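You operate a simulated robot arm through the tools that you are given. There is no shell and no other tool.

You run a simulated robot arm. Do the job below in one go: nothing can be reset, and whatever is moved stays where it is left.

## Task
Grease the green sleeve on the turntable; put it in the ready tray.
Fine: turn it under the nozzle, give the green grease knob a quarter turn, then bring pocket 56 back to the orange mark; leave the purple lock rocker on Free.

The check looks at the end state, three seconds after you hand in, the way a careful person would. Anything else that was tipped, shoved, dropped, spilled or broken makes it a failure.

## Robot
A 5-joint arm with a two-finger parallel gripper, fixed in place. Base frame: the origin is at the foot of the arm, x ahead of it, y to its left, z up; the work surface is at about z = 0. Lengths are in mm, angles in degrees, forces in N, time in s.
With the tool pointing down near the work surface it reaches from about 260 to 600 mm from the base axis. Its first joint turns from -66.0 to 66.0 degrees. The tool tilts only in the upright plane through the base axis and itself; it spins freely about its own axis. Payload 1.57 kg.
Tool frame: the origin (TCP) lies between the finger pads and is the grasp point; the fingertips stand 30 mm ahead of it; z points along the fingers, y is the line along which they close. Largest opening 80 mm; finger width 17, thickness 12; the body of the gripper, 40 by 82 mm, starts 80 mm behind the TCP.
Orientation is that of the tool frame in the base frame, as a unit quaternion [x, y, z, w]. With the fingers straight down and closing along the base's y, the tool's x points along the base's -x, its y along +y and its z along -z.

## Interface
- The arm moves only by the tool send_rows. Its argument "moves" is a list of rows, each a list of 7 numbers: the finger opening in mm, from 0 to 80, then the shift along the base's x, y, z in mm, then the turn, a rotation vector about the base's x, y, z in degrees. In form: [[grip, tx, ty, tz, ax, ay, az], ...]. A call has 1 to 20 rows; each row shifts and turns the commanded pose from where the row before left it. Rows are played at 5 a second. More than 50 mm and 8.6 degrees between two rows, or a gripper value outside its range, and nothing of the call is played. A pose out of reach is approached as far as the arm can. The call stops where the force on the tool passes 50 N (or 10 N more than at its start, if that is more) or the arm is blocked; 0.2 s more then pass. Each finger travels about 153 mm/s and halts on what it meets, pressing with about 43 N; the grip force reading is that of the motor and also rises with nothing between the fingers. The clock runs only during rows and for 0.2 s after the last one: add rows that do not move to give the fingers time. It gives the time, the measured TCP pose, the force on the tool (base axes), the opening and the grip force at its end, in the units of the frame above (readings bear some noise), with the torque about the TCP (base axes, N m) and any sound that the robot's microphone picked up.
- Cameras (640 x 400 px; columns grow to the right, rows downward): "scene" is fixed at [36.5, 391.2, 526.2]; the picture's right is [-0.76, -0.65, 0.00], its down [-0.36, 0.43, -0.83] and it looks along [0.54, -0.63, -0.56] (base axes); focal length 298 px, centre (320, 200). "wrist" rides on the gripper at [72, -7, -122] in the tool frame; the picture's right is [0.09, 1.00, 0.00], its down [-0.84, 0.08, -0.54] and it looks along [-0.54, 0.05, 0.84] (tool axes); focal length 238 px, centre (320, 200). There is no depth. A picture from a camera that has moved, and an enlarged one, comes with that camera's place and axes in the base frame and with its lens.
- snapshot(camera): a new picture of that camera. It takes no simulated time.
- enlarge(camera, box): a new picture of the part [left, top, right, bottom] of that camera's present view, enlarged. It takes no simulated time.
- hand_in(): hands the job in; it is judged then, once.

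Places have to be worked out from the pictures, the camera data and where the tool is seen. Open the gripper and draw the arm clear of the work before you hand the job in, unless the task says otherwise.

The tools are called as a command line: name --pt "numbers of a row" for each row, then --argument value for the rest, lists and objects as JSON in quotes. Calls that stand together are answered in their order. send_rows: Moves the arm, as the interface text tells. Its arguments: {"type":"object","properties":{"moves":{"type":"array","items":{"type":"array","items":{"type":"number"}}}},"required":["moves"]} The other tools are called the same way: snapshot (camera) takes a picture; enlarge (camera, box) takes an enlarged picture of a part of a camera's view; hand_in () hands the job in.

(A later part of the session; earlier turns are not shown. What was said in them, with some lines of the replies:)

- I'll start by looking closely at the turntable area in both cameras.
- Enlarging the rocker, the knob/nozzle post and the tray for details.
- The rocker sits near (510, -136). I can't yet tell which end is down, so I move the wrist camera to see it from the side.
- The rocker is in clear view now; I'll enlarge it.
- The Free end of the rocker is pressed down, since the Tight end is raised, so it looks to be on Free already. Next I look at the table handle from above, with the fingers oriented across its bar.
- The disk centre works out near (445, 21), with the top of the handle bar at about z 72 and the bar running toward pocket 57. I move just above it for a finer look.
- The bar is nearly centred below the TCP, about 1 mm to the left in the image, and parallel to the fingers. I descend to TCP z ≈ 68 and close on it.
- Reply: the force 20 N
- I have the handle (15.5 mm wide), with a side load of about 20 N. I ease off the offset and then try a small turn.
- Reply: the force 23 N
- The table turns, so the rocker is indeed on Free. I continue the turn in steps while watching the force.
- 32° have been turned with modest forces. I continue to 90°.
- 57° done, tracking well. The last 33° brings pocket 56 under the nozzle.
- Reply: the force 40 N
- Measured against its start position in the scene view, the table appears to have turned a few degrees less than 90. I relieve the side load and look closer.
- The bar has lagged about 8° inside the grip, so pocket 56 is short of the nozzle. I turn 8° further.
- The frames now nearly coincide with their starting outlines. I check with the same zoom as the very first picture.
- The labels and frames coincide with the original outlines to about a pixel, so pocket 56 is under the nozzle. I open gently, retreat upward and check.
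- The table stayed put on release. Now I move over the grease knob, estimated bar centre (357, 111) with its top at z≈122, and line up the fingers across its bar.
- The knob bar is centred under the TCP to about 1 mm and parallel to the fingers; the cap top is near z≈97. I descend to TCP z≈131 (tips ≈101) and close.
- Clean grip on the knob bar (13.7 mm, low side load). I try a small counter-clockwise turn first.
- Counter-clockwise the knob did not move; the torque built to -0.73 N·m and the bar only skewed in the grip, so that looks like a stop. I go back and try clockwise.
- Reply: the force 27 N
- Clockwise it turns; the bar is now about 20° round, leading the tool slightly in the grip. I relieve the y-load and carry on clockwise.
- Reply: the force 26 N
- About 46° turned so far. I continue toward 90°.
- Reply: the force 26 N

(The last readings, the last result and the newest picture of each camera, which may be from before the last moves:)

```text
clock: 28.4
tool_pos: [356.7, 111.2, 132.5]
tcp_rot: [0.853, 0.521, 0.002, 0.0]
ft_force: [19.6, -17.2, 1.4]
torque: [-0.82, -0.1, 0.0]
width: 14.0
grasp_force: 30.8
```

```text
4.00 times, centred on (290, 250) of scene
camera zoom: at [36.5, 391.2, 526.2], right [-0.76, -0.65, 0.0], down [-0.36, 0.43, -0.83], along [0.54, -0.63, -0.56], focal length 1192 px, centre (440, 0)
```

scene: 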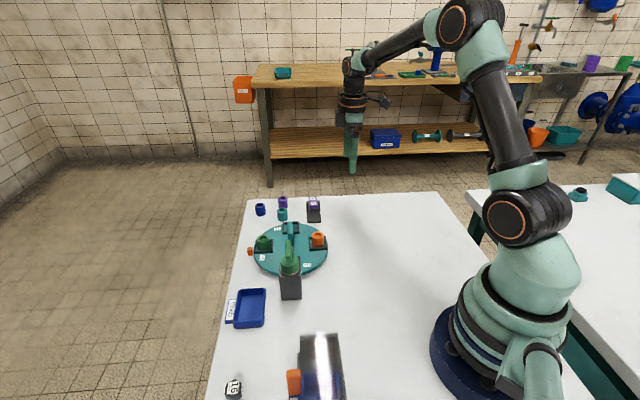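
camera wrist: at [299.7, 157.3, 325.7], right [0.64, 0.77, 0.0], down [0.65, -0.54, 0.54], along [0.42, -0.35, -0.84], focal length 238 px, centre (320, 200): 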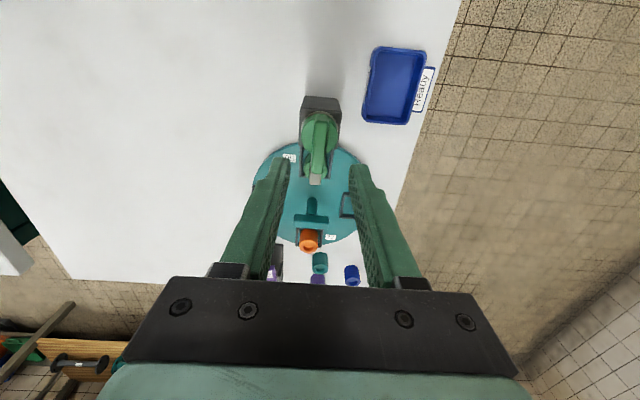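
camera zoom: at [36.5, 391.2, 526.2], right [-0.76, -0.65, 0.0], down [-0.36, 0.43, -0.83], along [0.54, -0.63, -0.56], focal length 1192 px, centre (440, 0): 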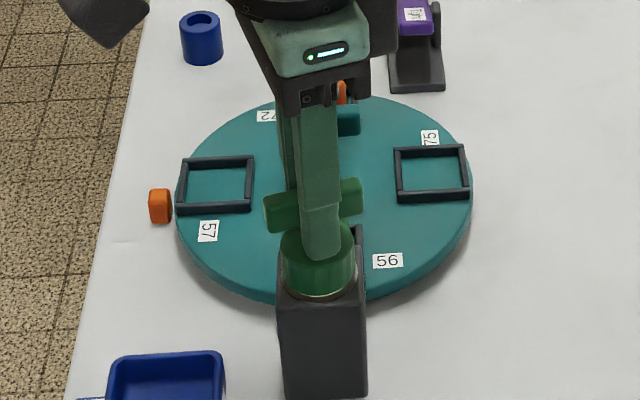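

Cream grease is now visible on the sleeve. The bar is at about 76°, so I finish the quarter turn.

send_rows --pt "0 0.6 -0.6 0 0 0 -5" --pt "0 0 0 0 0 0 -5" --pt "0 0 0 0 0 0 -4" --pt "0 0 0 0 0 0 0"

enlarge --camera "wrist" --box '[220, 80, 420, 240]'

enlarge --camera "scene" --box '[240, 200, 340, 300]'

```text
clock: 29.4
tool_pos: [356.6, 109.9, 133.1]
tcp_rot: [0.91, 0.414, 0.002, 0.0]
ft_force: [17.1, -16.8, 14.3]
torque: [-0.51, -0.15, 0.07]
width: 13.7
grasp_force: 30.1
```

```text
2.50 times, centred on (320, 160) of wrist
camera zoom: at [398.9, 168.6, 255.6], right [0.81, -0.59, 0.0], down [-0.49, -0.68, 0.54], along [-0.31, -0.44, -0.84], focal length 596 px, centre (320, 300)
```

zoom: 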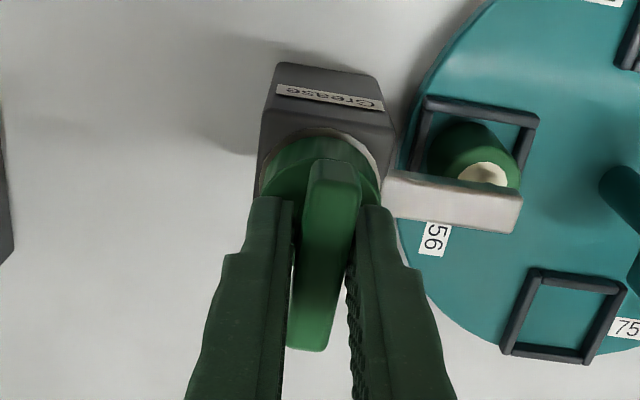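

```text
4.00 times, centred on (290, 250) of scene
camera zoom: at [36.5, 391.2, 526.2], right [-0.76, -0.65, 0.0], down [-0.36, 0.43, -0.83], along [0.54, -0.63, -0.56], focal length 1192 px, centre (440, 0)
```

zoom: 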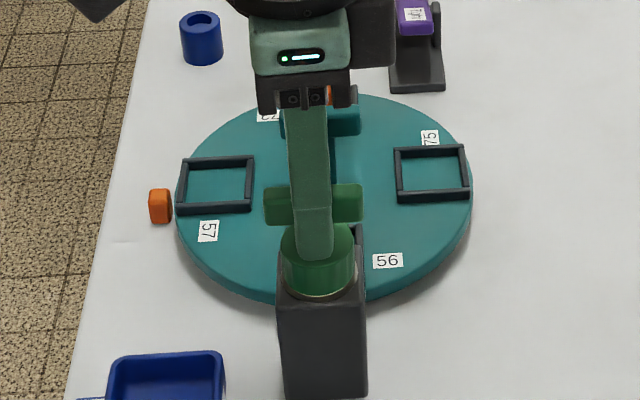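

The bar is now nearly perpendicular to its start. I check its alignment with the post's front edge.

enlarge --camera "scene" --box '[270, 235, 310, 285]'

snapshot --camera "wrist"

```text
8.00 times, centred on (290, 260) of scene
camera zoom: at [36.5, 391.2, 526.2], right [-0.76, -0.65, 0.0], down [-0.36, 0.43, -0.83], along [0.54, -0.63, -0.56], focal length 2384 px, centre (560, -280)
```

zoom: 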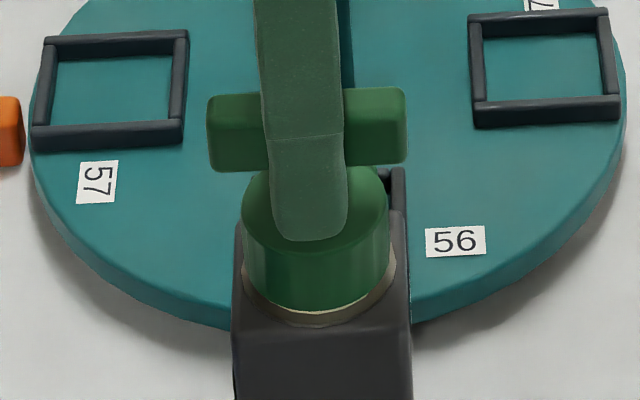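

```text
taken
camera wrist: at [398.9, 168.6, 255.6], right [0.81, -0.59, 0.0], down [-0.49, -0.68, 0.54], along [-0.31, -0.44, -0.84], focal length 238 px, centre (320, 200)
```

wrist: 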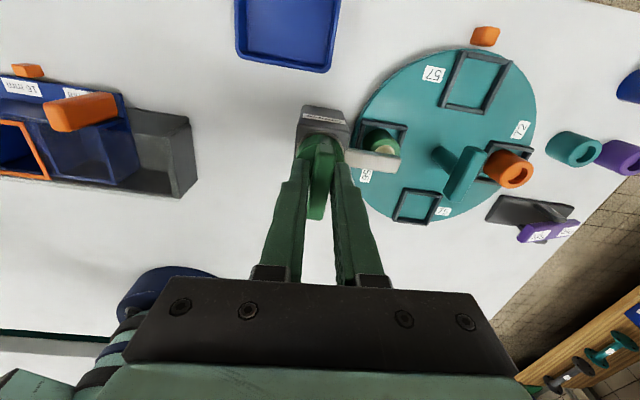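

The knob bar's edge is parallel to the post's front edge, so it has made its quarter turn. I release it and rise, with no rotation until clear.

send_rows --pt "18 0 0 0 0 0 0" --pt "26 0 0 0 0 0 0" --pt "40 0 0 0 0 0 0" --pt "40 0 0 15 0 0 0" --pt "40 0 0 25 0 0 0" --pt "40 0 0 30 0 0 0" --pt "40 0 0 0 0 0 0"

enlarge --camera "scene" --box '[240, 200, 340, 300]'

snapshot --camera "wrist"

```text
clock: 31.0
tool_pos: [357.1, 112.1, 202.6]
tcp_rot: [0.91, 0.415, 0.0, 0.0]
ft_force: [-0.1, -0.5, -0.6]
torque: [-0.03, -0.03, 0.02]
width: 39.9
grasp_force: 0.0
```

```text
4.00 times, centred on (290, 250) of scene
camera zoom: at [36.5, 391.2, 526.2], right [-0.76, -0.65, 0.0], down [-0.36, 0.43, -0.83], along [0.54, -0.63, -0.56], focal length 1192 px, centre (440, 0)
```

zoom: 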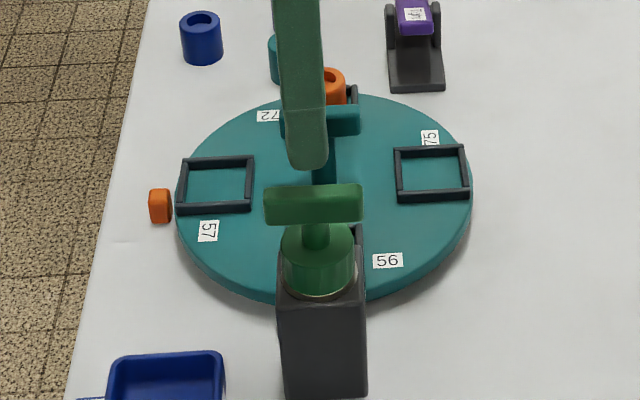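

```text
taken
camera wrist: at [398.8, 169.2, 325.1], right [0.81, -0.58, 0.0], down [-0.49, -0.68, 0.54], along [-0.32, -0.44, -0.84], focal length 238 px, centre (320, 200)
```

wrist: 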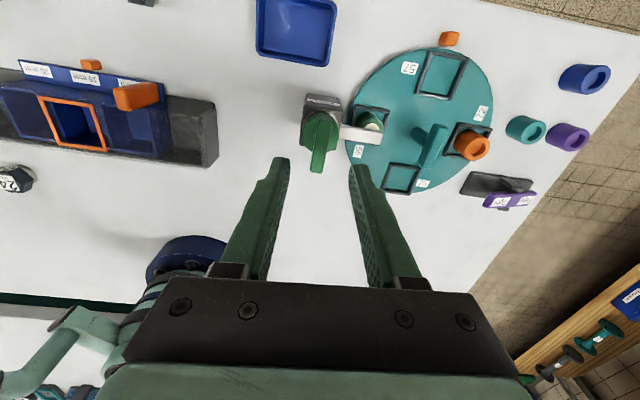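

The knob stayed at a quarter turn. I move back above the table handle, unwinding the wrist to spin +45° so the fingers lie across the bar.

send_rows --pt "40 4.4 -4.5 0 0 0 8.4" --pt "40 4.4 -4.5 0 0 0 8.4" --pt "40 4.4 -4.5 0 0 0 8.4" --pt "40 4.4 -4.5 0 0 0 8.4" --pt "40 4.4 -4.5 0 0 0 8.4" --pt "40 4.4 -4.5 0 0 0 8.4" --pt "40 4.4 -4.5 0 0 0 8.4" --pt "40 4.4 -4.5 0 0 0 8.4" --pt "40 4.4 -4.5 0 0 0 8.4" --pt "40 4.4 -4.5 0 0 0 8.4" --pt "40 4.4 -4.5 0 0 0 8.4" --pt "40 4.4 -4.5 0 0 0 8.4" --pt "40 4.4 -4.5 0 0 0 8.4" --pt "40 4.4 -4.5 0 0 0 8.4" --pt "40 4.4 -4.5 0 0 0 8.4" --pt "40 4.4 -4.5 0 0 0 8.4" --pt "40 4.4 -4.5 0 0 0 8.4" --pt "40 4.4 -4.5 0 0 0 8.4" --pt "40 4.4 -4.5 0 0 0 8.4" --pt "40 4.4 -4.5 0 0 0 8.4"

send_rows --pt "40 0 0 -30 0 0 8" --pt "40 0 0 -30 0 0 0" --pt "40 0 0 -20 0 0 0" --pt "40 0 0 0 0 0 0"

snapshot --camera "wrist"

enlarge --camera "wrist" --box '[220, 80, 420, 220]'

```text
clock: 35.2
tool_pos: [445.1, 20.1, 200.8]
tcp_rot: [-0.319, 0.948, 0.0, 0.0]
ft_force: [-0.3, -0.6, -0.1]
torque: [0.0, -0.01, -0.01]
width: 40.0
grasp_force: 0.1
```

```text
clock: 36.2
tool_pos: [445.9, 20.7, 122.1]
tcp_rot: [-0.383, 0.924, -0.001, 0.0]
ft_force: [0.4, 0.0, 0.7]
torque: [0.01, -0.01, -0.02]
width: 39.9
grasp_force: 0.0
```

```text
taken
camera wrist: at [398.4, -34.6, 245.7], right [-0.77, 0.64, 0.0], down [0.54, 0.65, 0.54], along [0.35, 0.42, -0.84], focal length 238 px, centre (320, 200)
```

wrist: 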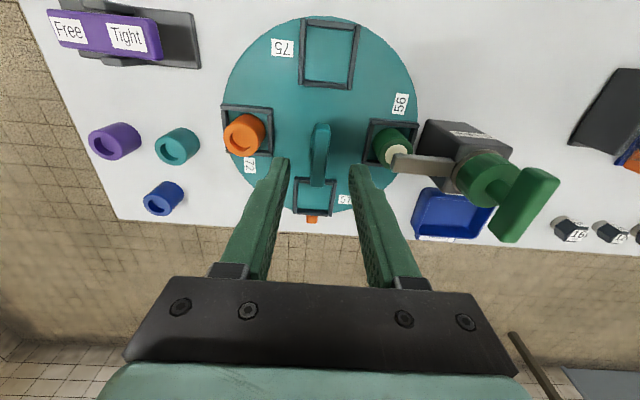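

```text
2.86 times, centred on (320, 150) of wrist
camera zoom: at [398.4, -34.6, 245.7], right [-0.77, 0.64, 0.0], down [0.54, 0.65, 0.54], along [0.35, 0.42, -0.84], focal length 681 px, centre (320, 343)
```

zoom: 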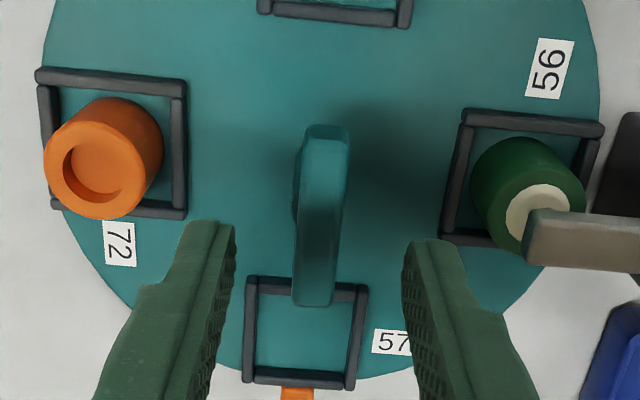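

The bar is centred and aligned. I descend, grip it and begin turning clockwise.

send_rows --pt "40 0 0 -20 0 0 0" --pt "40 0 0 -20 0 0 0" --pt "40 0 0 -13.5 0 0 0" --pt "40 0 0 0 0 0 0" --pt "25 0 0 0 0 0 0" --pt "18 0 0 0 0 0 0" --pt "0 0 0 0 0 0 0" --pt "0 0 0 0 0 0 0"

enlarge --camera "wrist" --box '[220, 80, 420, 220]'

```text
clock: 38.0
tool_pos: [445.3, 19.3, 69.1]
tcp_rot: [-0.383, 0.924, 0.0, 0.0]
ft_force: [-0.5, 0.0, -1.7]
torque: [-0.24, -0.31, -0.03]
width: 15.7
grasp_force: 31.3
```

```text
2.86 times, centred on (320, 150) of wrist
camera zoom: at [398.1, -35.1, 192.1], right [-0.77, 0.64, 0.0], down [0.54, 0.65, 0.54], along [0.35, 0.42, -0.84], focal length 681 px, centre (320, 343)
```

zoom: 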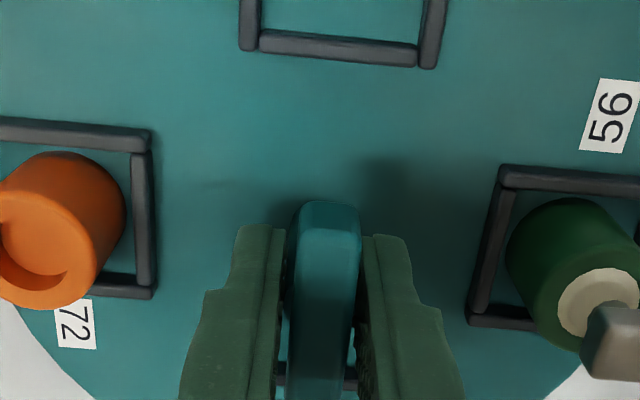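

Good grip with little side load. I turn clockwise in steps.

send_rows --pt "0 0 0 0 0 0 -4" --pt "0 0 0 0 0 0 -5" --pt "0 0 0 0 0 0 -5" --pt "0 0 0 0 0 0 -5" --pt "0 0 0 0 0 0 -5" --pt "0 0 0 0 0 0 -5" --pt "0 0 0 0 0 0 0"

enlarge --camera "scene" --box '[230, 190, 350, 310]'

```text
clock: 39.6
tool_pos: [444.6, 21.2, 69.5]
tcp_rot: [-0.14, 0.99, 0.0, -0.001]
ft_force: [-9.9, 26.7, 9.3]
torque: [0.32, 0.07, 0.0]
width: 15.9
grasp_force: 30.9
```

```text
3.33 times, centred on (290, 250) of scene
camera zoom: at [36.5, 391.2, 526.2], right [-0.76, -0.65, 0.0], down [-0.36, 0.43, -0.83], along [0.54, -0.63, -0.56], focal length 993 px, centre (420, 33)
```

zoom: 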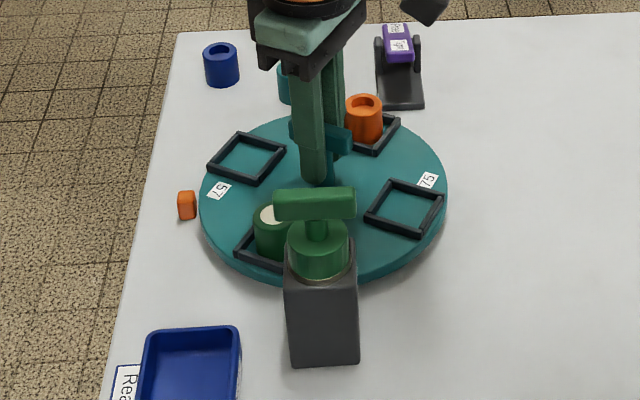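

29° back, and the greased sleeve is travelling with its pocket. I relieve the side load and continue.

send_rows --pt "0 -0.5 1.3 0 0 0 0" --pt "0 0 0 0 0 0 -5" --pt "0 0 0 0 0 0 -5" --pt "0 0 0 0 0 0 -5" --pt "0 0 0 0 0 0 -5" --pt "0 0 0 0 0 0 -5" --pt "0 0 0 0 0 0 -5" --pt "0 0 0 0 0 0 0"

```text
clock: 41.4
tool_pos: [444.5, 21.0, 68.0]
tcp_rot: [0.123, 0.992, 0.0, 0.0]
ft_force: [-12.5, 16.4, 16.7]
torque: [0.77, 0.18, 0.01]
width: 15.5
grasp_force: 31.6
```

59° back. I continue to about 88° and then check the alignment.

send_rows --pt "0 -0.5 0.7 0 0 0 -5" --pt "0 0 0 0 0 0 -5" --pt "0 0 0 0 0 0 -5" --pt "0 0 0 0 0 0 -5" --pt "0 0 0 0 0 0 -5" --pt "0 0 0 0 0 0 -4" --pt "0 0 0 0 0 0 0"

enlarge --camera "scene" --box '[240, 210, 340, 310]'

snapshot --camera "wrist"

```text
clock: 43.0
tool_pos: [445.2, 21.1, 67.1]
tcp_rot: [0.367, 0.93, 0.0, 0.001]
ft_force: [11.2, 7.6, -2.8]
torque: [-0.02, 0.24, -0.03]
width: 15.7
grasp_force: 32.1
```

```text
4.00 times, centred on (290, 260) of scene
camera zoom: at [36.5, 391.2, 526.2], right [-0.76, -0.65, 0.0], down [-0.36, 0.43, -0.83], along [0.54, -0.63, -0.56], focal length 1192 px, centre (440, -40)
```

zoom: 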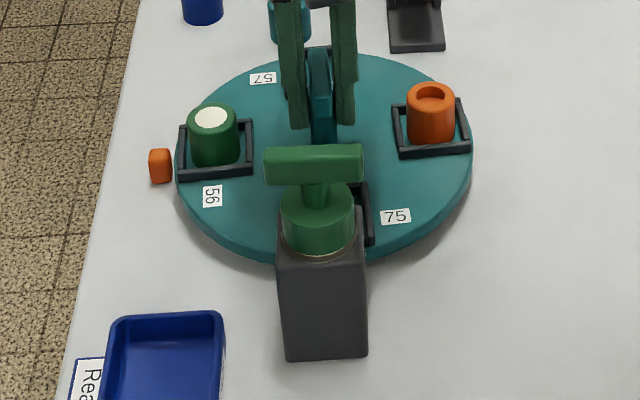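

```text
taken
camera wrist: at [387.0, 65.6, 191.3], right [0.61, 0.79, 0.0], down [0.66, -0.52, 0.54], along [0.43, -0.33, -0.84], focal length 238 px, centre (320, 200)
```

wrist: 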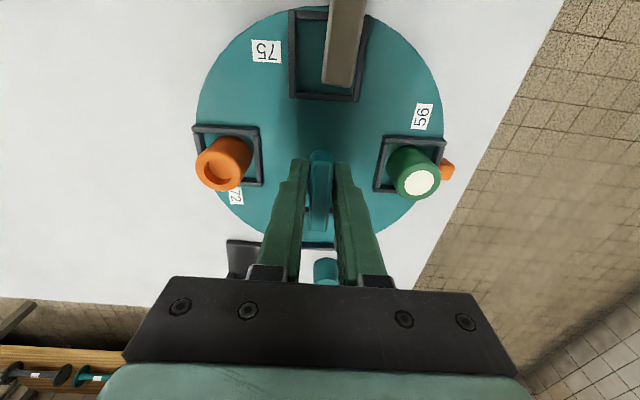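

Labels sit about 4° short of their original places, so I turn 4° more.

send_rows --pt "0 0.5 0.3 0 0 0 -2" --pt "0 0 0 0 0 0 -2" --pt "0 0 0 0 0 0 0" --pt "0 0 0 0 0 0 0"

enlarge --camera "scene" --box '[240, 210, 340, 310]'

```text
clock: 44.0
tool_pos: [445.6, 21.7, 67.8]
tcp_rot: [0.4, 0.917, 0.0, 0.002]
ft_force: [13.7, -4.8, -0.6]
torque: [-0.27, 0.16, -0.01]
width: 15.7
grasp_force: 31.2
```

```text
4.00 times, centred on (290, 260) of scene
camera zoom: at [36.5, 391.2, 526.2], right [-0.76, -0.65, 0.0], down [-0.36, 0.43, -0.83], along [0.54, -0.63, -0.56], focal length 1192 px, centre (440, -40)
```

zoom: 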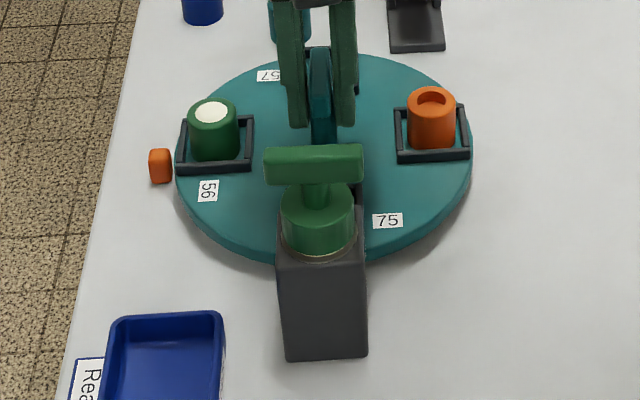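

Labels 75 at (388, 220) and 56 at (208, 190) are back where they began, so pocket 56 is at the orange mark. I release gently and rise.

send_rows --pt "20 0 0 0 0 0 0" --pt "26 0 0 0 0 0 0" --pt "40 0 0 0 0 0 0" --pt "40 0 0 0 0 0 0" --pt "40 0 0 15 0 0 0" --pt "40 0 0 30 0 0 0" --pt "40 0 0 40 0 0 0" --pt "40 0 0 0 0 0 0"

enlarge --camera "scene" --box '[240, 210, 340, 310]'

snapshot --camera "wrist"

enlarge --camera "wrist" --box '[340, 90, 460, 190]'

```text
clock: 45.8
tool_pos: [443.8, 22.9, 155.3]
tcp_rot: [0.399, 0.917, 0.0, 0.0]
ft_force: [-0.5, -0.3, 0.1]
torque: [0.0, -0.01, 0.0]
width: 39.8
grasp_force: 0.1
```

```text
4.00 times, centred on (290, 260) of scene
camera zoom: at [36.5, 391.2, 526.2], right [-0.76, -0.65, 0.0], down [-0.36, 0.43, -0.83], along [0.54, -0.63, -0.56], focal length 1192 px, centre (440, -40)
```

zoom: 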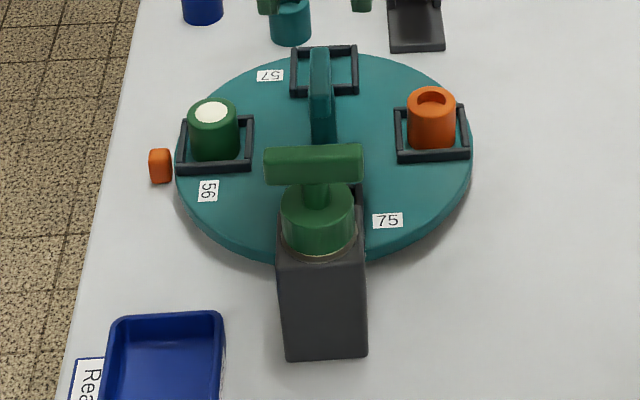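

```text
taken
camera wrist: at [389.6, 69.6, 277.4], right [0.67, 0.75, 0.0], down [0.63, -0.56, 0.54], along [0.4, -0.36, -0.84], focal length 238 px, centre (320, 200)
```

wrist: 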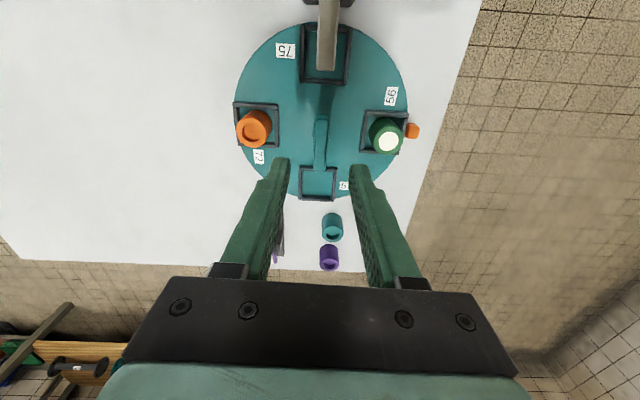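

```text
4.00 times, centred on (400, 140) of wrist
camera zoom: at [389.6, 69.6, 277.4], right [0.67, 0.75, 0.0], down [0.63, -0.56, 0.54], along [0.4, -0.36, -0.84], focal length 953 px, centre (0, 440)
```

zoom: 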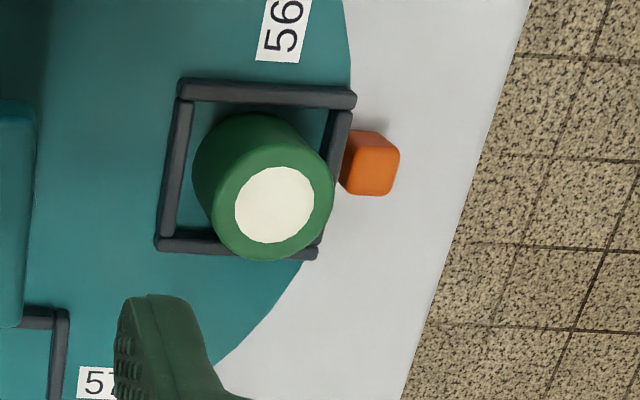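

The table stayed at the mark, and the sleeve carries a full dab of grease in its bore. The sleeve centre is about (494, 68) with its top at z≈48. I move above it with the fingers closing tangentially, clear of the mark and the handle.

send_rows --pt "40 4.6 4.1 0 0 0 8.4" --pt "40 4.6 4.1 0 0 0 8.4" --pt "40 4.6 4.1 0 0 0 8.4" --pt "40 4.6 4.1 0 0 0 8.4" --pt "40 4.6 4.1 0 0 0 8.4" --pt "40 4.6 4.1 0 0 0 8.4" --pt "50 4.6 4.1 0 0 0 8.4" --pt "60 4.6 4.1 0 0 0 8.4" --pt "60 4.6 4.1 0 0 0 8.4" --pt "60 4.6 4.1 0 0 0 8.4" --pt "60 4.5 4.5 -20 0 0 8.0" --pt "60 0 0 -25 0 0 0" --pt "60 0 0 0 0 0 0"

snapshot --camera "wrist"

enlarge --camera "wrist" --box '[240, 100, 400, 220]'

enlarge --camera "scene" --box '[225, 190, 325, 290]'

```text
clock: 48.6
tool_pos: [494.9, 68.0, 108.7]
tcp_rot: [-0.384, 0.924, 0.0, 0.001]
ft_force: [0.3, -0.2, 0.0]
torque: [0.0, -0.03, -0.03]
width: 60.0
grasp_force: 0.1
```

```text
taken
camera wrist: at [447.6, 11.9, 232.2], right [-0.77, 0.64, 0.0], down [0.54, 0.65, 0.54], along [0.35, 0.42, -0.84], focal length 238 px, centre (320, 200)
```

wrist: 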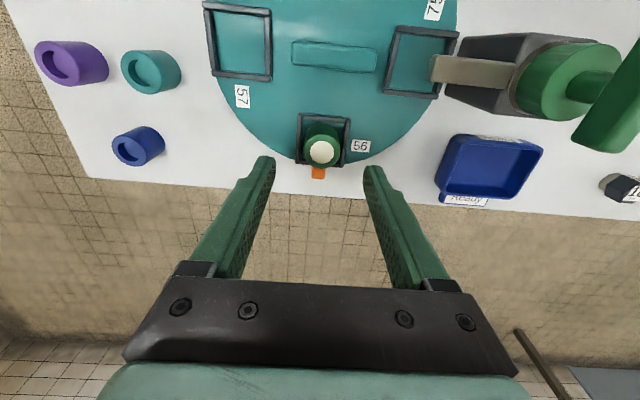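

```text
3.33 times, centred on (320, 160) of wrist
camera zoom: at [447.6, 11.9, 232.2], right [-0.77, 0.64, 0.0], down [0.54, 0.65, 0.54], along [0.35, 0.42, -0.84], focal length 794 px, centre (320, 333)
```

zoom: 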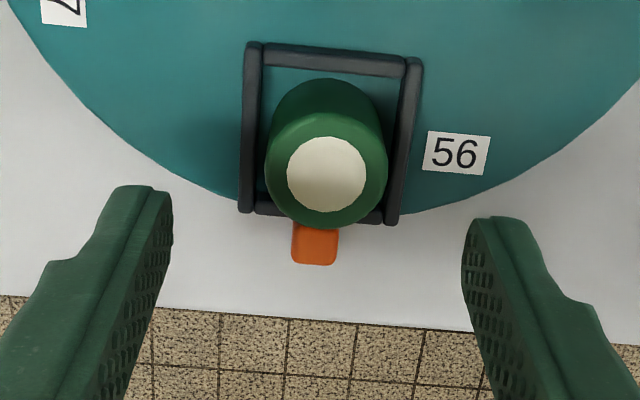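

```text
4.00 times, centred on (275, 240) of scene
camera zoom: at [36.5, 391.2, 526.2], right [-0.76, -0.65, 0.0], down [-0.36, 0.43, -0.83], along [0.54, -0.63, -0.56], focal length 1192 px, centre (500, 40)
```

zoom: 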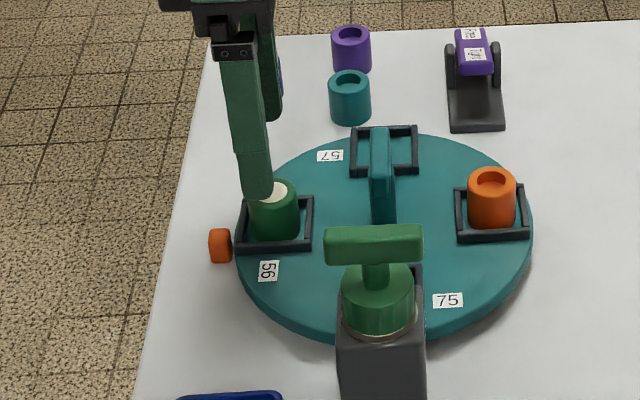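

The sleeve sits about 1 mm right and 2 mm toward the camera from the TCP axis. I correct that, descend so the tips stay just above the pocket rails (TCP z≈64) and close.

send_rows --pt "60 -1.9 -0.5 -20 0 0 0" --pt "60 0 0 -15 0 0 0" --pt "60 0 0 -9 0 0 0" --pt "60 0 0 0 0 0 0"

enlarge --camera "wrist" --box '[240, 100, 400, 220]'

enlarge --camera "scene" --box '[240, 220, 300, 270]'

```text
clock: 49.6
tool_pos: [493.4, 67.2, 64.2]
tcp_rot: [-0.383, 0.924, 0.0, 0.0]
ft_force: [0.4, -0.5, 0.1]
torque: [-0.02, -0.02, 0.02]
width: 60.2
grasp_force: 0.1
```

```text
3.33 times, centred on (320, 160) of wrist
camera zoom: at [445.7, 11.2, 187.3], right [-0.77, 0.64, 0.0], down [0.54, 0.65, 0.54], along [0.35, 0.42, -0.84], focal length 794 px, centre (320, 333)
```

zoom: 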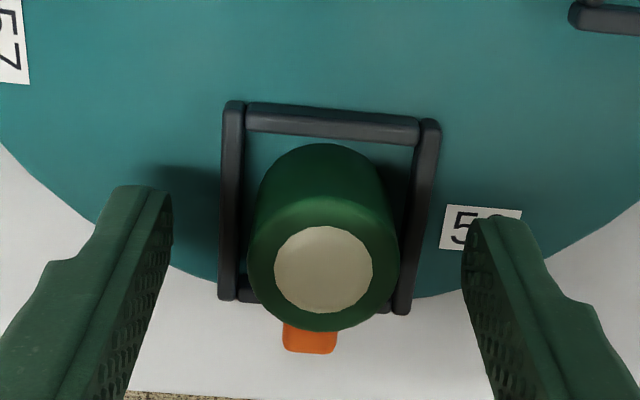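

```text
8.00 times, centred on (270, 245) of scene
camera zoom: at [36.5, 391.2, 526.2], right [-0.76, -0.65, 0.0], down [-0.36, 0.43, -0.83], along [0.54, -0.63, -0.56], focal length 2384 px, centre (720, -160)
```

zoom: 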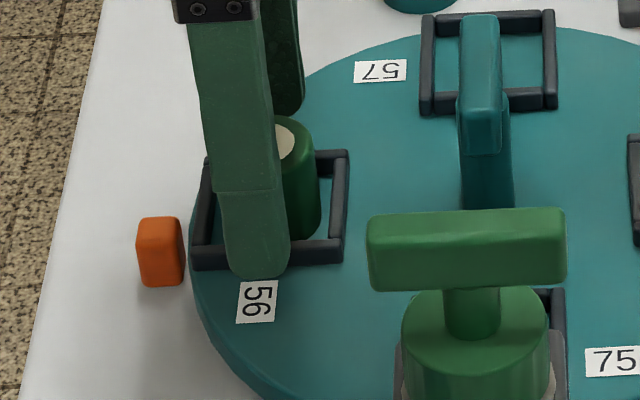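

The sleeve is now exactly centred and the tips clear the rails (rail top ≈30, tips ≈34). I close slowly.

send_rows --pt "50 0 0 0 0 0 0" --pt "40 0 0 0 0 0 0" --pt "33 0 0 0 0 0 0" --pt "28 0 0 0 0 0 0" --pt "20 0 0 0 0 0 0" --pt "20 0 0 0 0 0 0"

enlarge --camera "wrist" --box '[240, 100, 400, 220]'

enlarge --camera "scene" --box '[240, 220, 300, 270]'

```text
clock: 51.0
tool_pos: [492.6, 67.4, 63.5]
tcp_rot: [-0.383, 0.924, 0.0, 0.0]
ft_force: [0.6, -0.5, -0.3]
torque: [-0.06, -0.01, 0.0]
width: 28.4
grasp_force: 38.5
```

```text
3.33 times, centred on (320, 160) of wrist
camera zoom: at [445.7, 11.2, 187.5], right [-0.77, 0.64, 0.0], down [0.54, 0.65, 0.54], along [0.35, 0.42, -0.84], focal length 794 px, centre (320, 333)
```

zoom: 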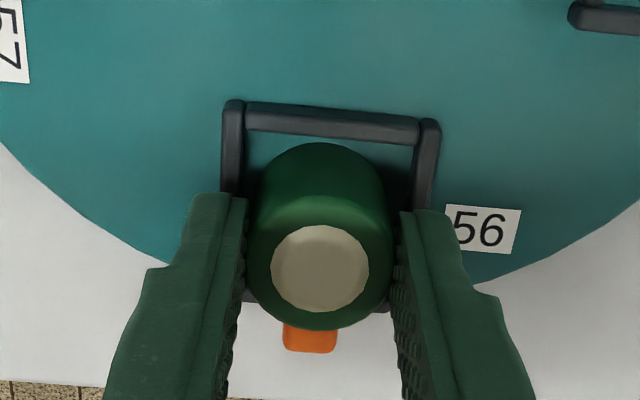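

```text
8.00 times, centred on (270, 245) of scene
camera zoom: at [36.5, 391.2, 526.2], right [-0.76, -0.65, 0.0], down [-0.36, 0.43, -0.83], along [0.54, -0.63, -0.56], focal length 2384 px, centre (720, -160)
```

zoom: 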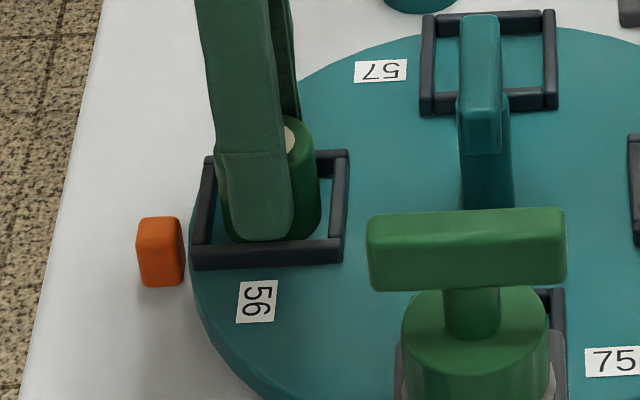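

Secure grip (28.4 mm, 38 N). I lift straight up and check.

send_rows --pt "20 0 0 6 0 0 0" --pt "20 0 0 10 0 0 0" --pt "20 0 0 20 0 0 0" --pt "20 0 0 25 0 0 0" --pt "20 0 0 25 0 0 0" --pt "20 0 0 0 0 0 0"

snapshot --camera "scene"

snapshot --camera "wrist"

```text
clock: 52.4
tool_pos: [492.7, 68.0, 151.2]
tcp_rot: [-0.383, 0.924, 0.001, 0.0]
ft_force: [0.5, 0.1, -1.0]
torque: [-0.02, 0.03, 0.01]
width: 28.3
grasp_force: 38.9
```

```text
taken
```

scene: 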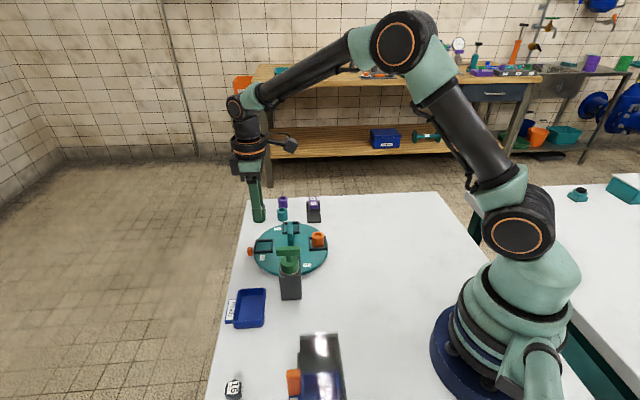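

```text
taken
camera wrist: at [445.9, 12.7, 274.5], right [-0.77, 0.64, 0.0], down [0.54, 0.65, 0.54], along [0.35, 0.42, -0.84], focal length 238 px, centre (320, 200)
```

wrist: 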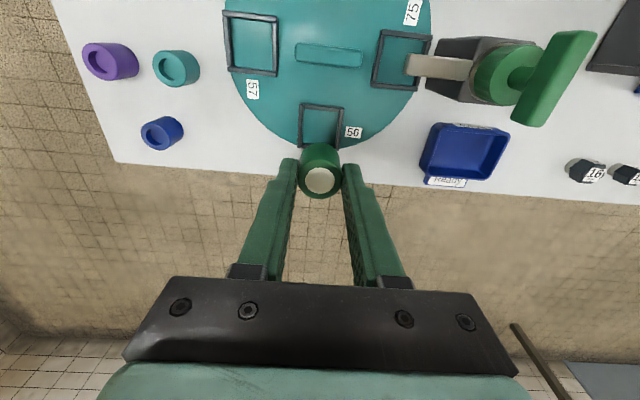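

The sleeve came out cleanly with its grease. Now I move over the tray centre, about (386, 200), and look before lowering.

send_rows --pt "20 -10.7 13.2 0 0 0 0" --pt "20 -10.7 13.2 0 0 0 0" --pt "20 -10.7 13.2 0 0 0 0" --pt "20 -10.7 13.2 0 0 0 0" --pt "20 -10.7 13.2 0 0 0 0" --pt "20 -10.7 13.2 0 0 0 0" --pt "20 -10.7 13.2 0 0 0 0" --pt "20 -10.7 13.2 0 0 0 0" --pt "20 -10.7 13.2 0 0 0 0" --pt "20 -10.7 13.2 0 0 0 0" --pt "20 0 0 -20 0 0 0" --pt "20 0 0 -20 0 0 0" --pt "20 0 0 0 0 0 0"

snapshot --camera "wrist"

enlarge --camera "scene" --box '[200, 200, 320, 350]'

```text
clock: 55.2
tool_pos: [386.2, 198.4, 109.4]
tcp_rot: [-0.382, 0.924, 0.0, 0.0]
ft_force: [0.6, -0.9, -1.1]
torque: [0.02, -0.02, 0.02]
width: 28.6
grasp_force: 38.5
```

```text
taken
camera wrist: at [339.1, 143.7, 233.5], right [-0.77, 0.64, 0.0], down [0.54, 0.65, 0.54], along [0.35, 0.42, -0.84], focal length 238 px, centre (320, 200)
```

wrist: 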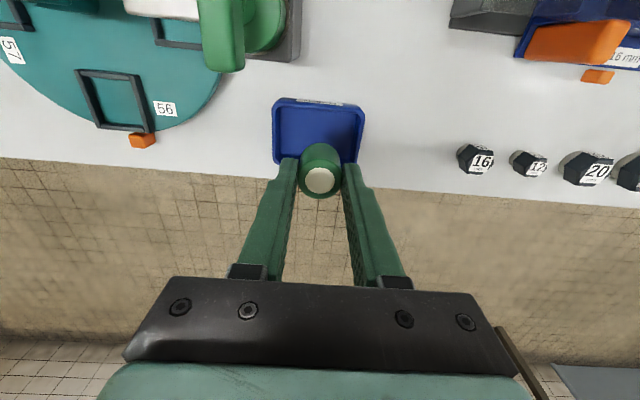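

```text
2.67 times, centred on (260, 275) of scene
camera zoom: at [36.5, 391.2, 526.2], right [-0.76, -0.65, 0.0], down [-0.36, 0.43, -0.83], along [0.54, -0.63, -0.56], focal length 795 px, centre (480, 0)
```

zoom: 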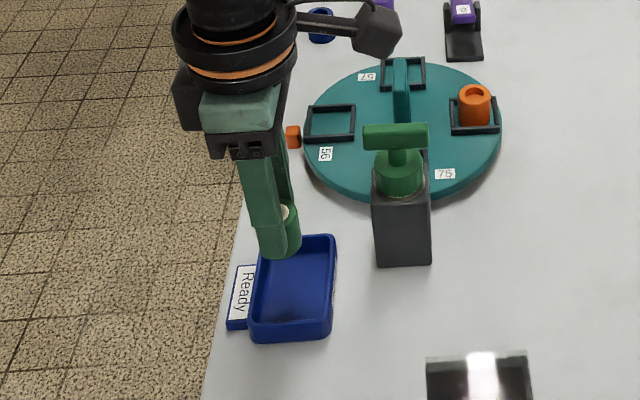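

Over the tray; I enlarge to centre the sleeve precisely.

enlarge --camera "wrist" --box '[250, 80, 390, 200]'

enlarge --camera "scene" --box '[220, 260, 280, 335]'

```text
3.33 times, centred on (320, 140) of wrist
camera zoom: at [339.1, 143.7, 233.5], right [-0.77, 0.64, 0.0], down [0.54, 0.65, 0.54], along [0.35, 0.42, -0.84], focal length 794 px, centre (320, 400)
```

zoom: 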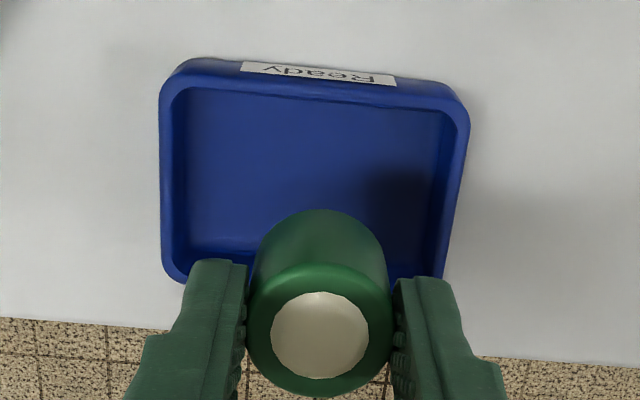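

```text
5.33 times, centred on (250, 298) of scene
camera zoom: at [36.5, 391.2, 526.2], right [-0.76, -0.65, 0.0], down [-0.36, 0.43, -0.83], along [0.54, -0.63, -0.56], focal length 1589 px, centre (693, -320)
```

zoom: 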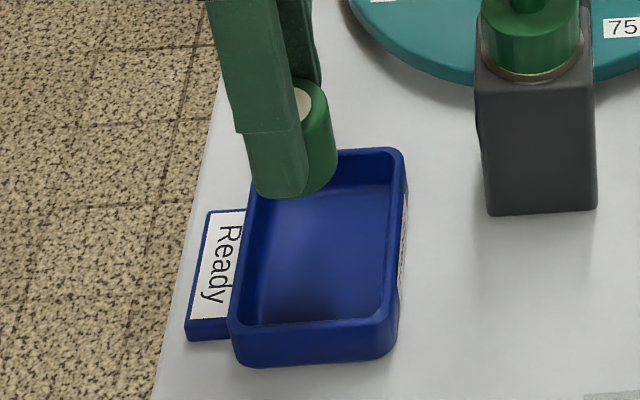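

The tray centre is about 3.5 mm along -tool-y and 2 mm nearer than the TCP. I correct this and lower to just above the tray floor.

send_rows --pt "20 1.1 -3.9 -10 0 0 0" --pt "20 0 0 -20 0 0 0" --pt "20 0 0 -15 0 0 0" --pt "20 0 0 -8 0 0 0" --pt "20 0 0 0 0 0 0"

enlarge --camera "scene" --box '[220, 260, 280, 335]'

enlarge --camera "wrist" --box '[250, 80, 390, 200]'

```text
clock: 56.4
tool_pos: [386.2, 195.3, 59.1]
tcp_rot: [-0.382, 0.924, 0.001, 0.0]
ft_force: [1.0, 0.0, -1.1]
torque: [-0.01, 0.06, -0.02]
width: 28.4
grasp_force: 38.8
```

```text
5.33 times, centred on (250, 298) of scene
camera zoom: at [36.5, 391.2, 526.2], right [-0.76, -0.65, 0.0], down [-0.36, 0.43, -0.83], along [0.54, -0.63, -0.56], focal length 1589 px, centre (693, -320)
```

zoom: 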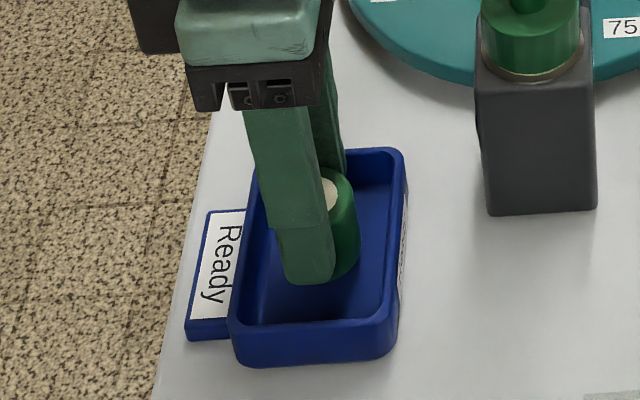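

```text
3.33 times, centred on (320, 140) of wrist
camera zoom: at [340.1, 139.6, 180.7], right [-0.77, 0.64, 0.0], down [0.54, 0.65, 0.54], along [0.35, 0.42, -0.84], focal length 794 px, centre (320, 400)
```

zoom: 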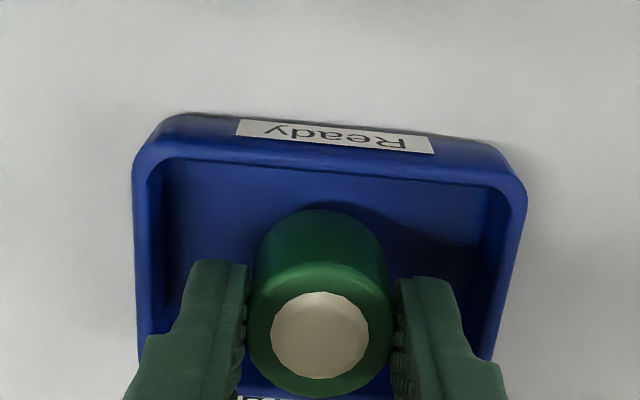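

Nicely inside the tray. I lower in small steps while watching for contact.

send_rows --pt "20 0 0 -4 0 0 0" --pt "20 0 0 -4 0 0 0" --pt "20 0 0 -2 0 0 0" --pt "20 0 0 0 0 0 0"

enlarge --camera "scene" --box '[220, 260, 280, 335]'

```text
clock: 57.4
tool_pos: [387.6, 195.6, 47.6]
tcp_rot: [-0.382, 0.924, 0.0, -0.001]
ft_force: [-0.2, -1.1, 1.0]
torque: [0.0, 0.01, -0.01]
width: 28.4
grasp_force: 38.7
```

```text
5.33 times, centred on (250, 298) of scene
camera zoom: at [36.5, 391.2, 526.2], right [-0.76, -0.65, 0.0], down [-0.36, 0.43, -0.83], along [0.54, -0.63, -0.56], focal length 1589 px, centre (693, -320)
```

zoom: 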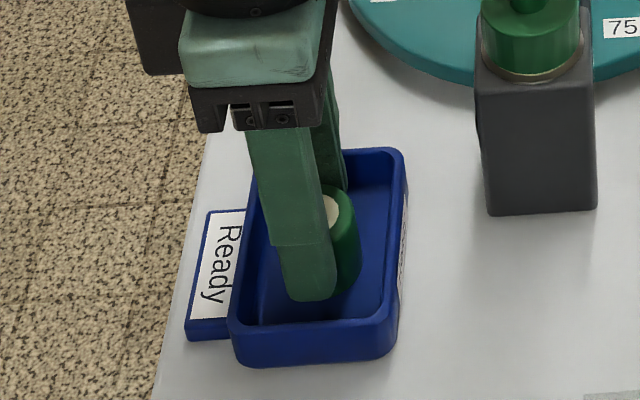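

No contact yet. I go on in 1 mm steps.

send_rows --pt "20 0 0 -1 0 0 0" --pt "20 0 0 -1 0 0 0" --pt "20 0 0 0 0 0 0"

send_rows --pt "20 0 0 -1 0 0 0" --pt "20 0 0 0 0 0 0"

```text
clock: 58.2
tool_pos: [387.8, 197.0, 45.3]
tcp_rot: [-0.382, 0.924, 0.0, 0.001]
ft_force: [-6.1, 2.4, 18.1]
torque: [0.14, 0.23, 0.03]
width: 28.4
grasp_force: 38.6
```

```text
clock: 58.8
tool_pos: [387.7, 195.2, 44.0]
tcp_rot: [-0.382, 0.924, 0.0, 0.001]
ft_force: [-0.8, 3.4, 10.6]
torque: [0.15, 0.07, -0.01]
width: 28.4
grasp_force: 38.4
```

The sleeve touches the tray floor (upward force 10–18 N). I open gently and rise straight up.

send_rows --pt "20 0 0 0.5 0 0 0" --pt "31 0 0 0 0 0 0" --pt "34 0 0 0 0 0 0" --pt "38 0 0 0 0 0 0" --pt "38 0 0 0 0 0 0"

enlarge --camera "wrist" --box '[250, 80, 390, 200]'

enlarge --camera "scene" --box '[220, 260, 280, 335]'

```text
clock: 60.0
tool_pos: [387.6, 195.2, 44.6]
tcp_rot: [-0.384, 0.923, 0.0, 0.0]
ft_force: [0.1, 0.2, 0.5]
torque: [0.03, 0.03, -0.02]
width: 38.0
grasp_force: 0.1
```

```text
3.33 times, centred on (320, 140) of wrist
camera zoom: at [340.9, 139.3, 167.9], right [-0.77, 0.64, 0.0], down [0.54, 0.65, 0.54], along [0.35, 0.42, -0.84], focal length 794 px, centre (320, 400)
```

zoom: 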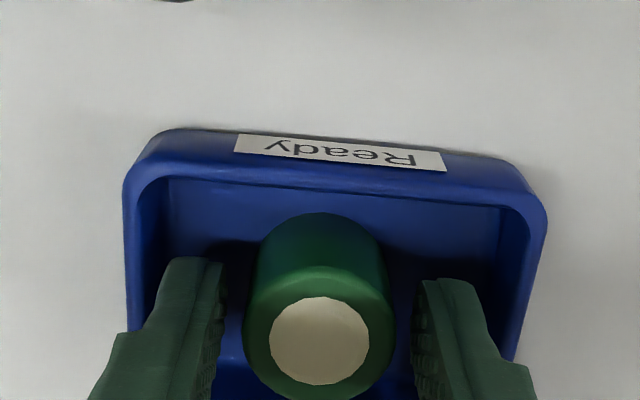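

```text
5.33 times, centred on (250, 298) of scene
camera zoom: at [36.5, 391.2, 526.2], right [-0.76, -0.65, 0.0], down [-0.36, 0.43, -0.83], along [0.54, -0.63, -0.56], focal length 1589 px, centre (693, -320)
```

zoom: 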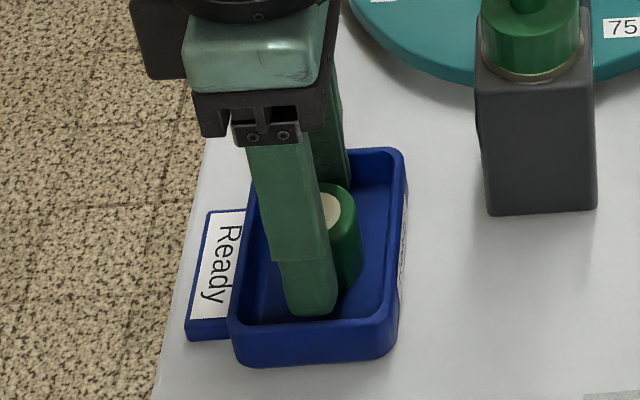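

The sleeve stands free in the tray. I withdraw straight up and then back to a clear position high above the work.

send_rows --pt "38 0 0 10 0 0 0" --pt "38 0 0 25 0 0 0" --pt "38 0 0 40 0 0 0" --pt "38 0 0 40 0 0 0" --pt "40 0 0 40 0 0 0" --pt "50 0 0 40 0 0 0" --pt "60 0 0 40 0 0 0" --pt "70 -8 -20 30 0 0 0" --pt "80 -8 -20 20 0 0 0" --pt "80 -8 -20 20 0 0 0" --pt "80 -8 -20 10 0 0 0" --pt "80 -8 -20 0 0 0 0" --pt "80 -8 -20 0 0 0 0" --pt "80 0 -20 0 0 0 0" --pt "80 0 0 0 0 0 0"

snapshot --camera "scene"

enlarge --camera "scene" --box '[215, 190, 345, 340]'

snapshot --camera "wrist"

enlarge --camera "scene" --box '[240, 210, 340, 310]'

```text
clock: 63.2
tool_pos: [339.6, 55.8, 361.0]
tcp_rot: [-0.383, 0.924, 0.0, 0.0]
ft_force: [-0.1, 0.4, -0.5]
torque: [0.03, 0.0, -0.02]
width: 80.0
grasp_force: 0.1
```

```text
taken
```

scene: 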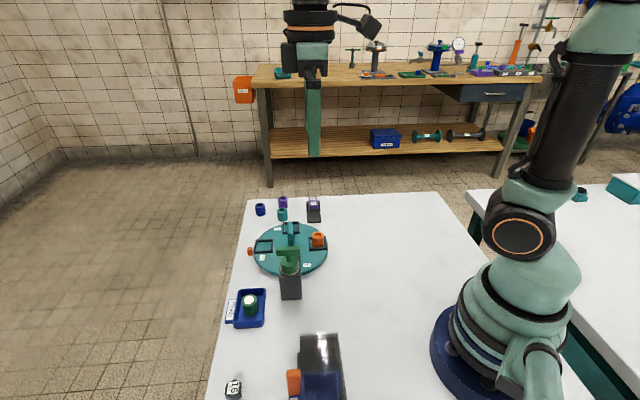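

```text
2.67 times, centred on (280, 265) of scene
camera zoom: at [36.5, 391.2, 526.2], right [-0.76, -0.65, 0.0], down [-0.36, 0.43, -0.83], along [0.54, -0.63, -0.56], focal length 795 px, centre (427, 27)
```

zoom: 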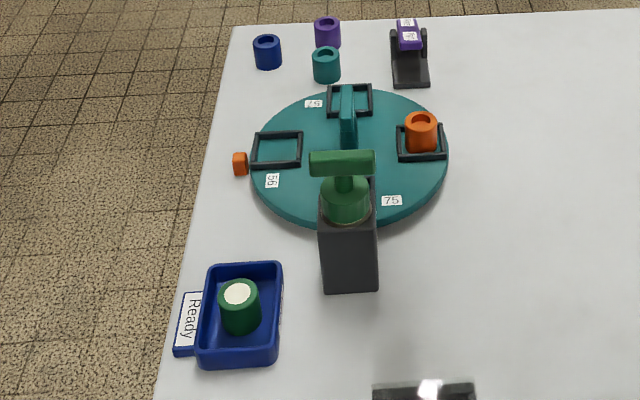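

```text
taken
camera wrist: at [292.2, -0.1, 484.5], right [-0.77, 0.64, 0.0], down [0.54, 0.65, 0.54], along [0.35, 0.42, -0.84], focal length 238 px, centre (320, 200)
```

wrist: 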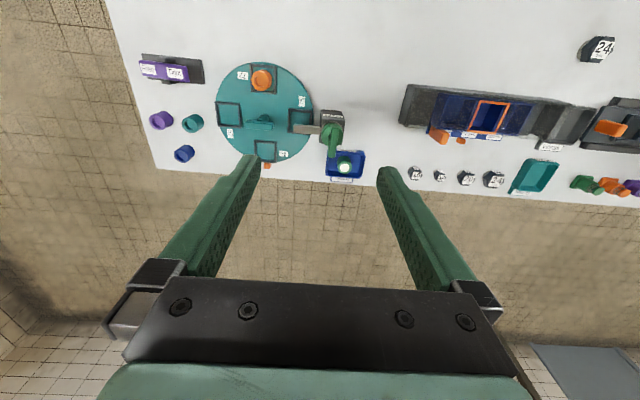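

```text
4.00 times, centred on (290, 260) of scene
camera zoom: at [36.5, 391.2, 526.2], right [-0.76, -0.65, 0.0], down [-0.36, 0.43, -0.83], along [0.54, -0.63, -0.56], focal length 1192 px, centre (440, -40)
```

zoom: 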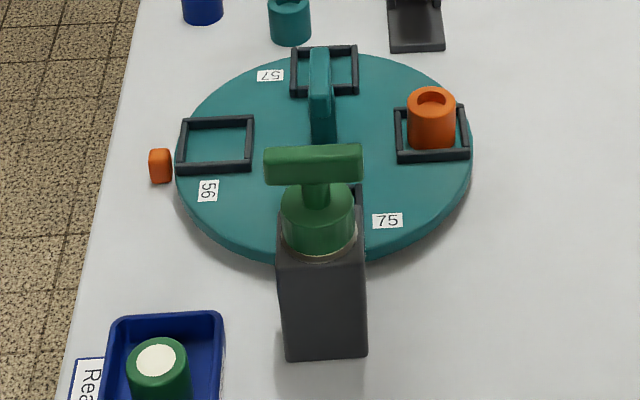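

The greased sleeve stands in the Ready tray and pocket 56 is back at the orange mark. The knob has had its quarter turn, the rocker was never touched and is on Free, and everything else is undisturbed. The gripper is open and clear, so I hand in.

hand_in

```text
The job is handed in.
```

The green sleeve is greased and standing upright in the Ready tray, and I've handed the job in. I haven't seen a pass or fail result.

- **Greasing:** I turned pocket 56 under the nozzle and gave the green grease knob a quarter turn clockwise. It would not turn counter-clockwise. The pictures show a cream dab of grease in the sleeve's bore.
- **Turntable:** Pocket 56 is back at the orange mark. Its labels and frames line up with the first picture to about a pixel.
- **Lock rocker:** It was already on Free and I never touched it. The table turned freely throughout.
- **Everything else:** Nothing else looks moved or spilled in the final pictures. The gripper is open and the arm is clear of the work.
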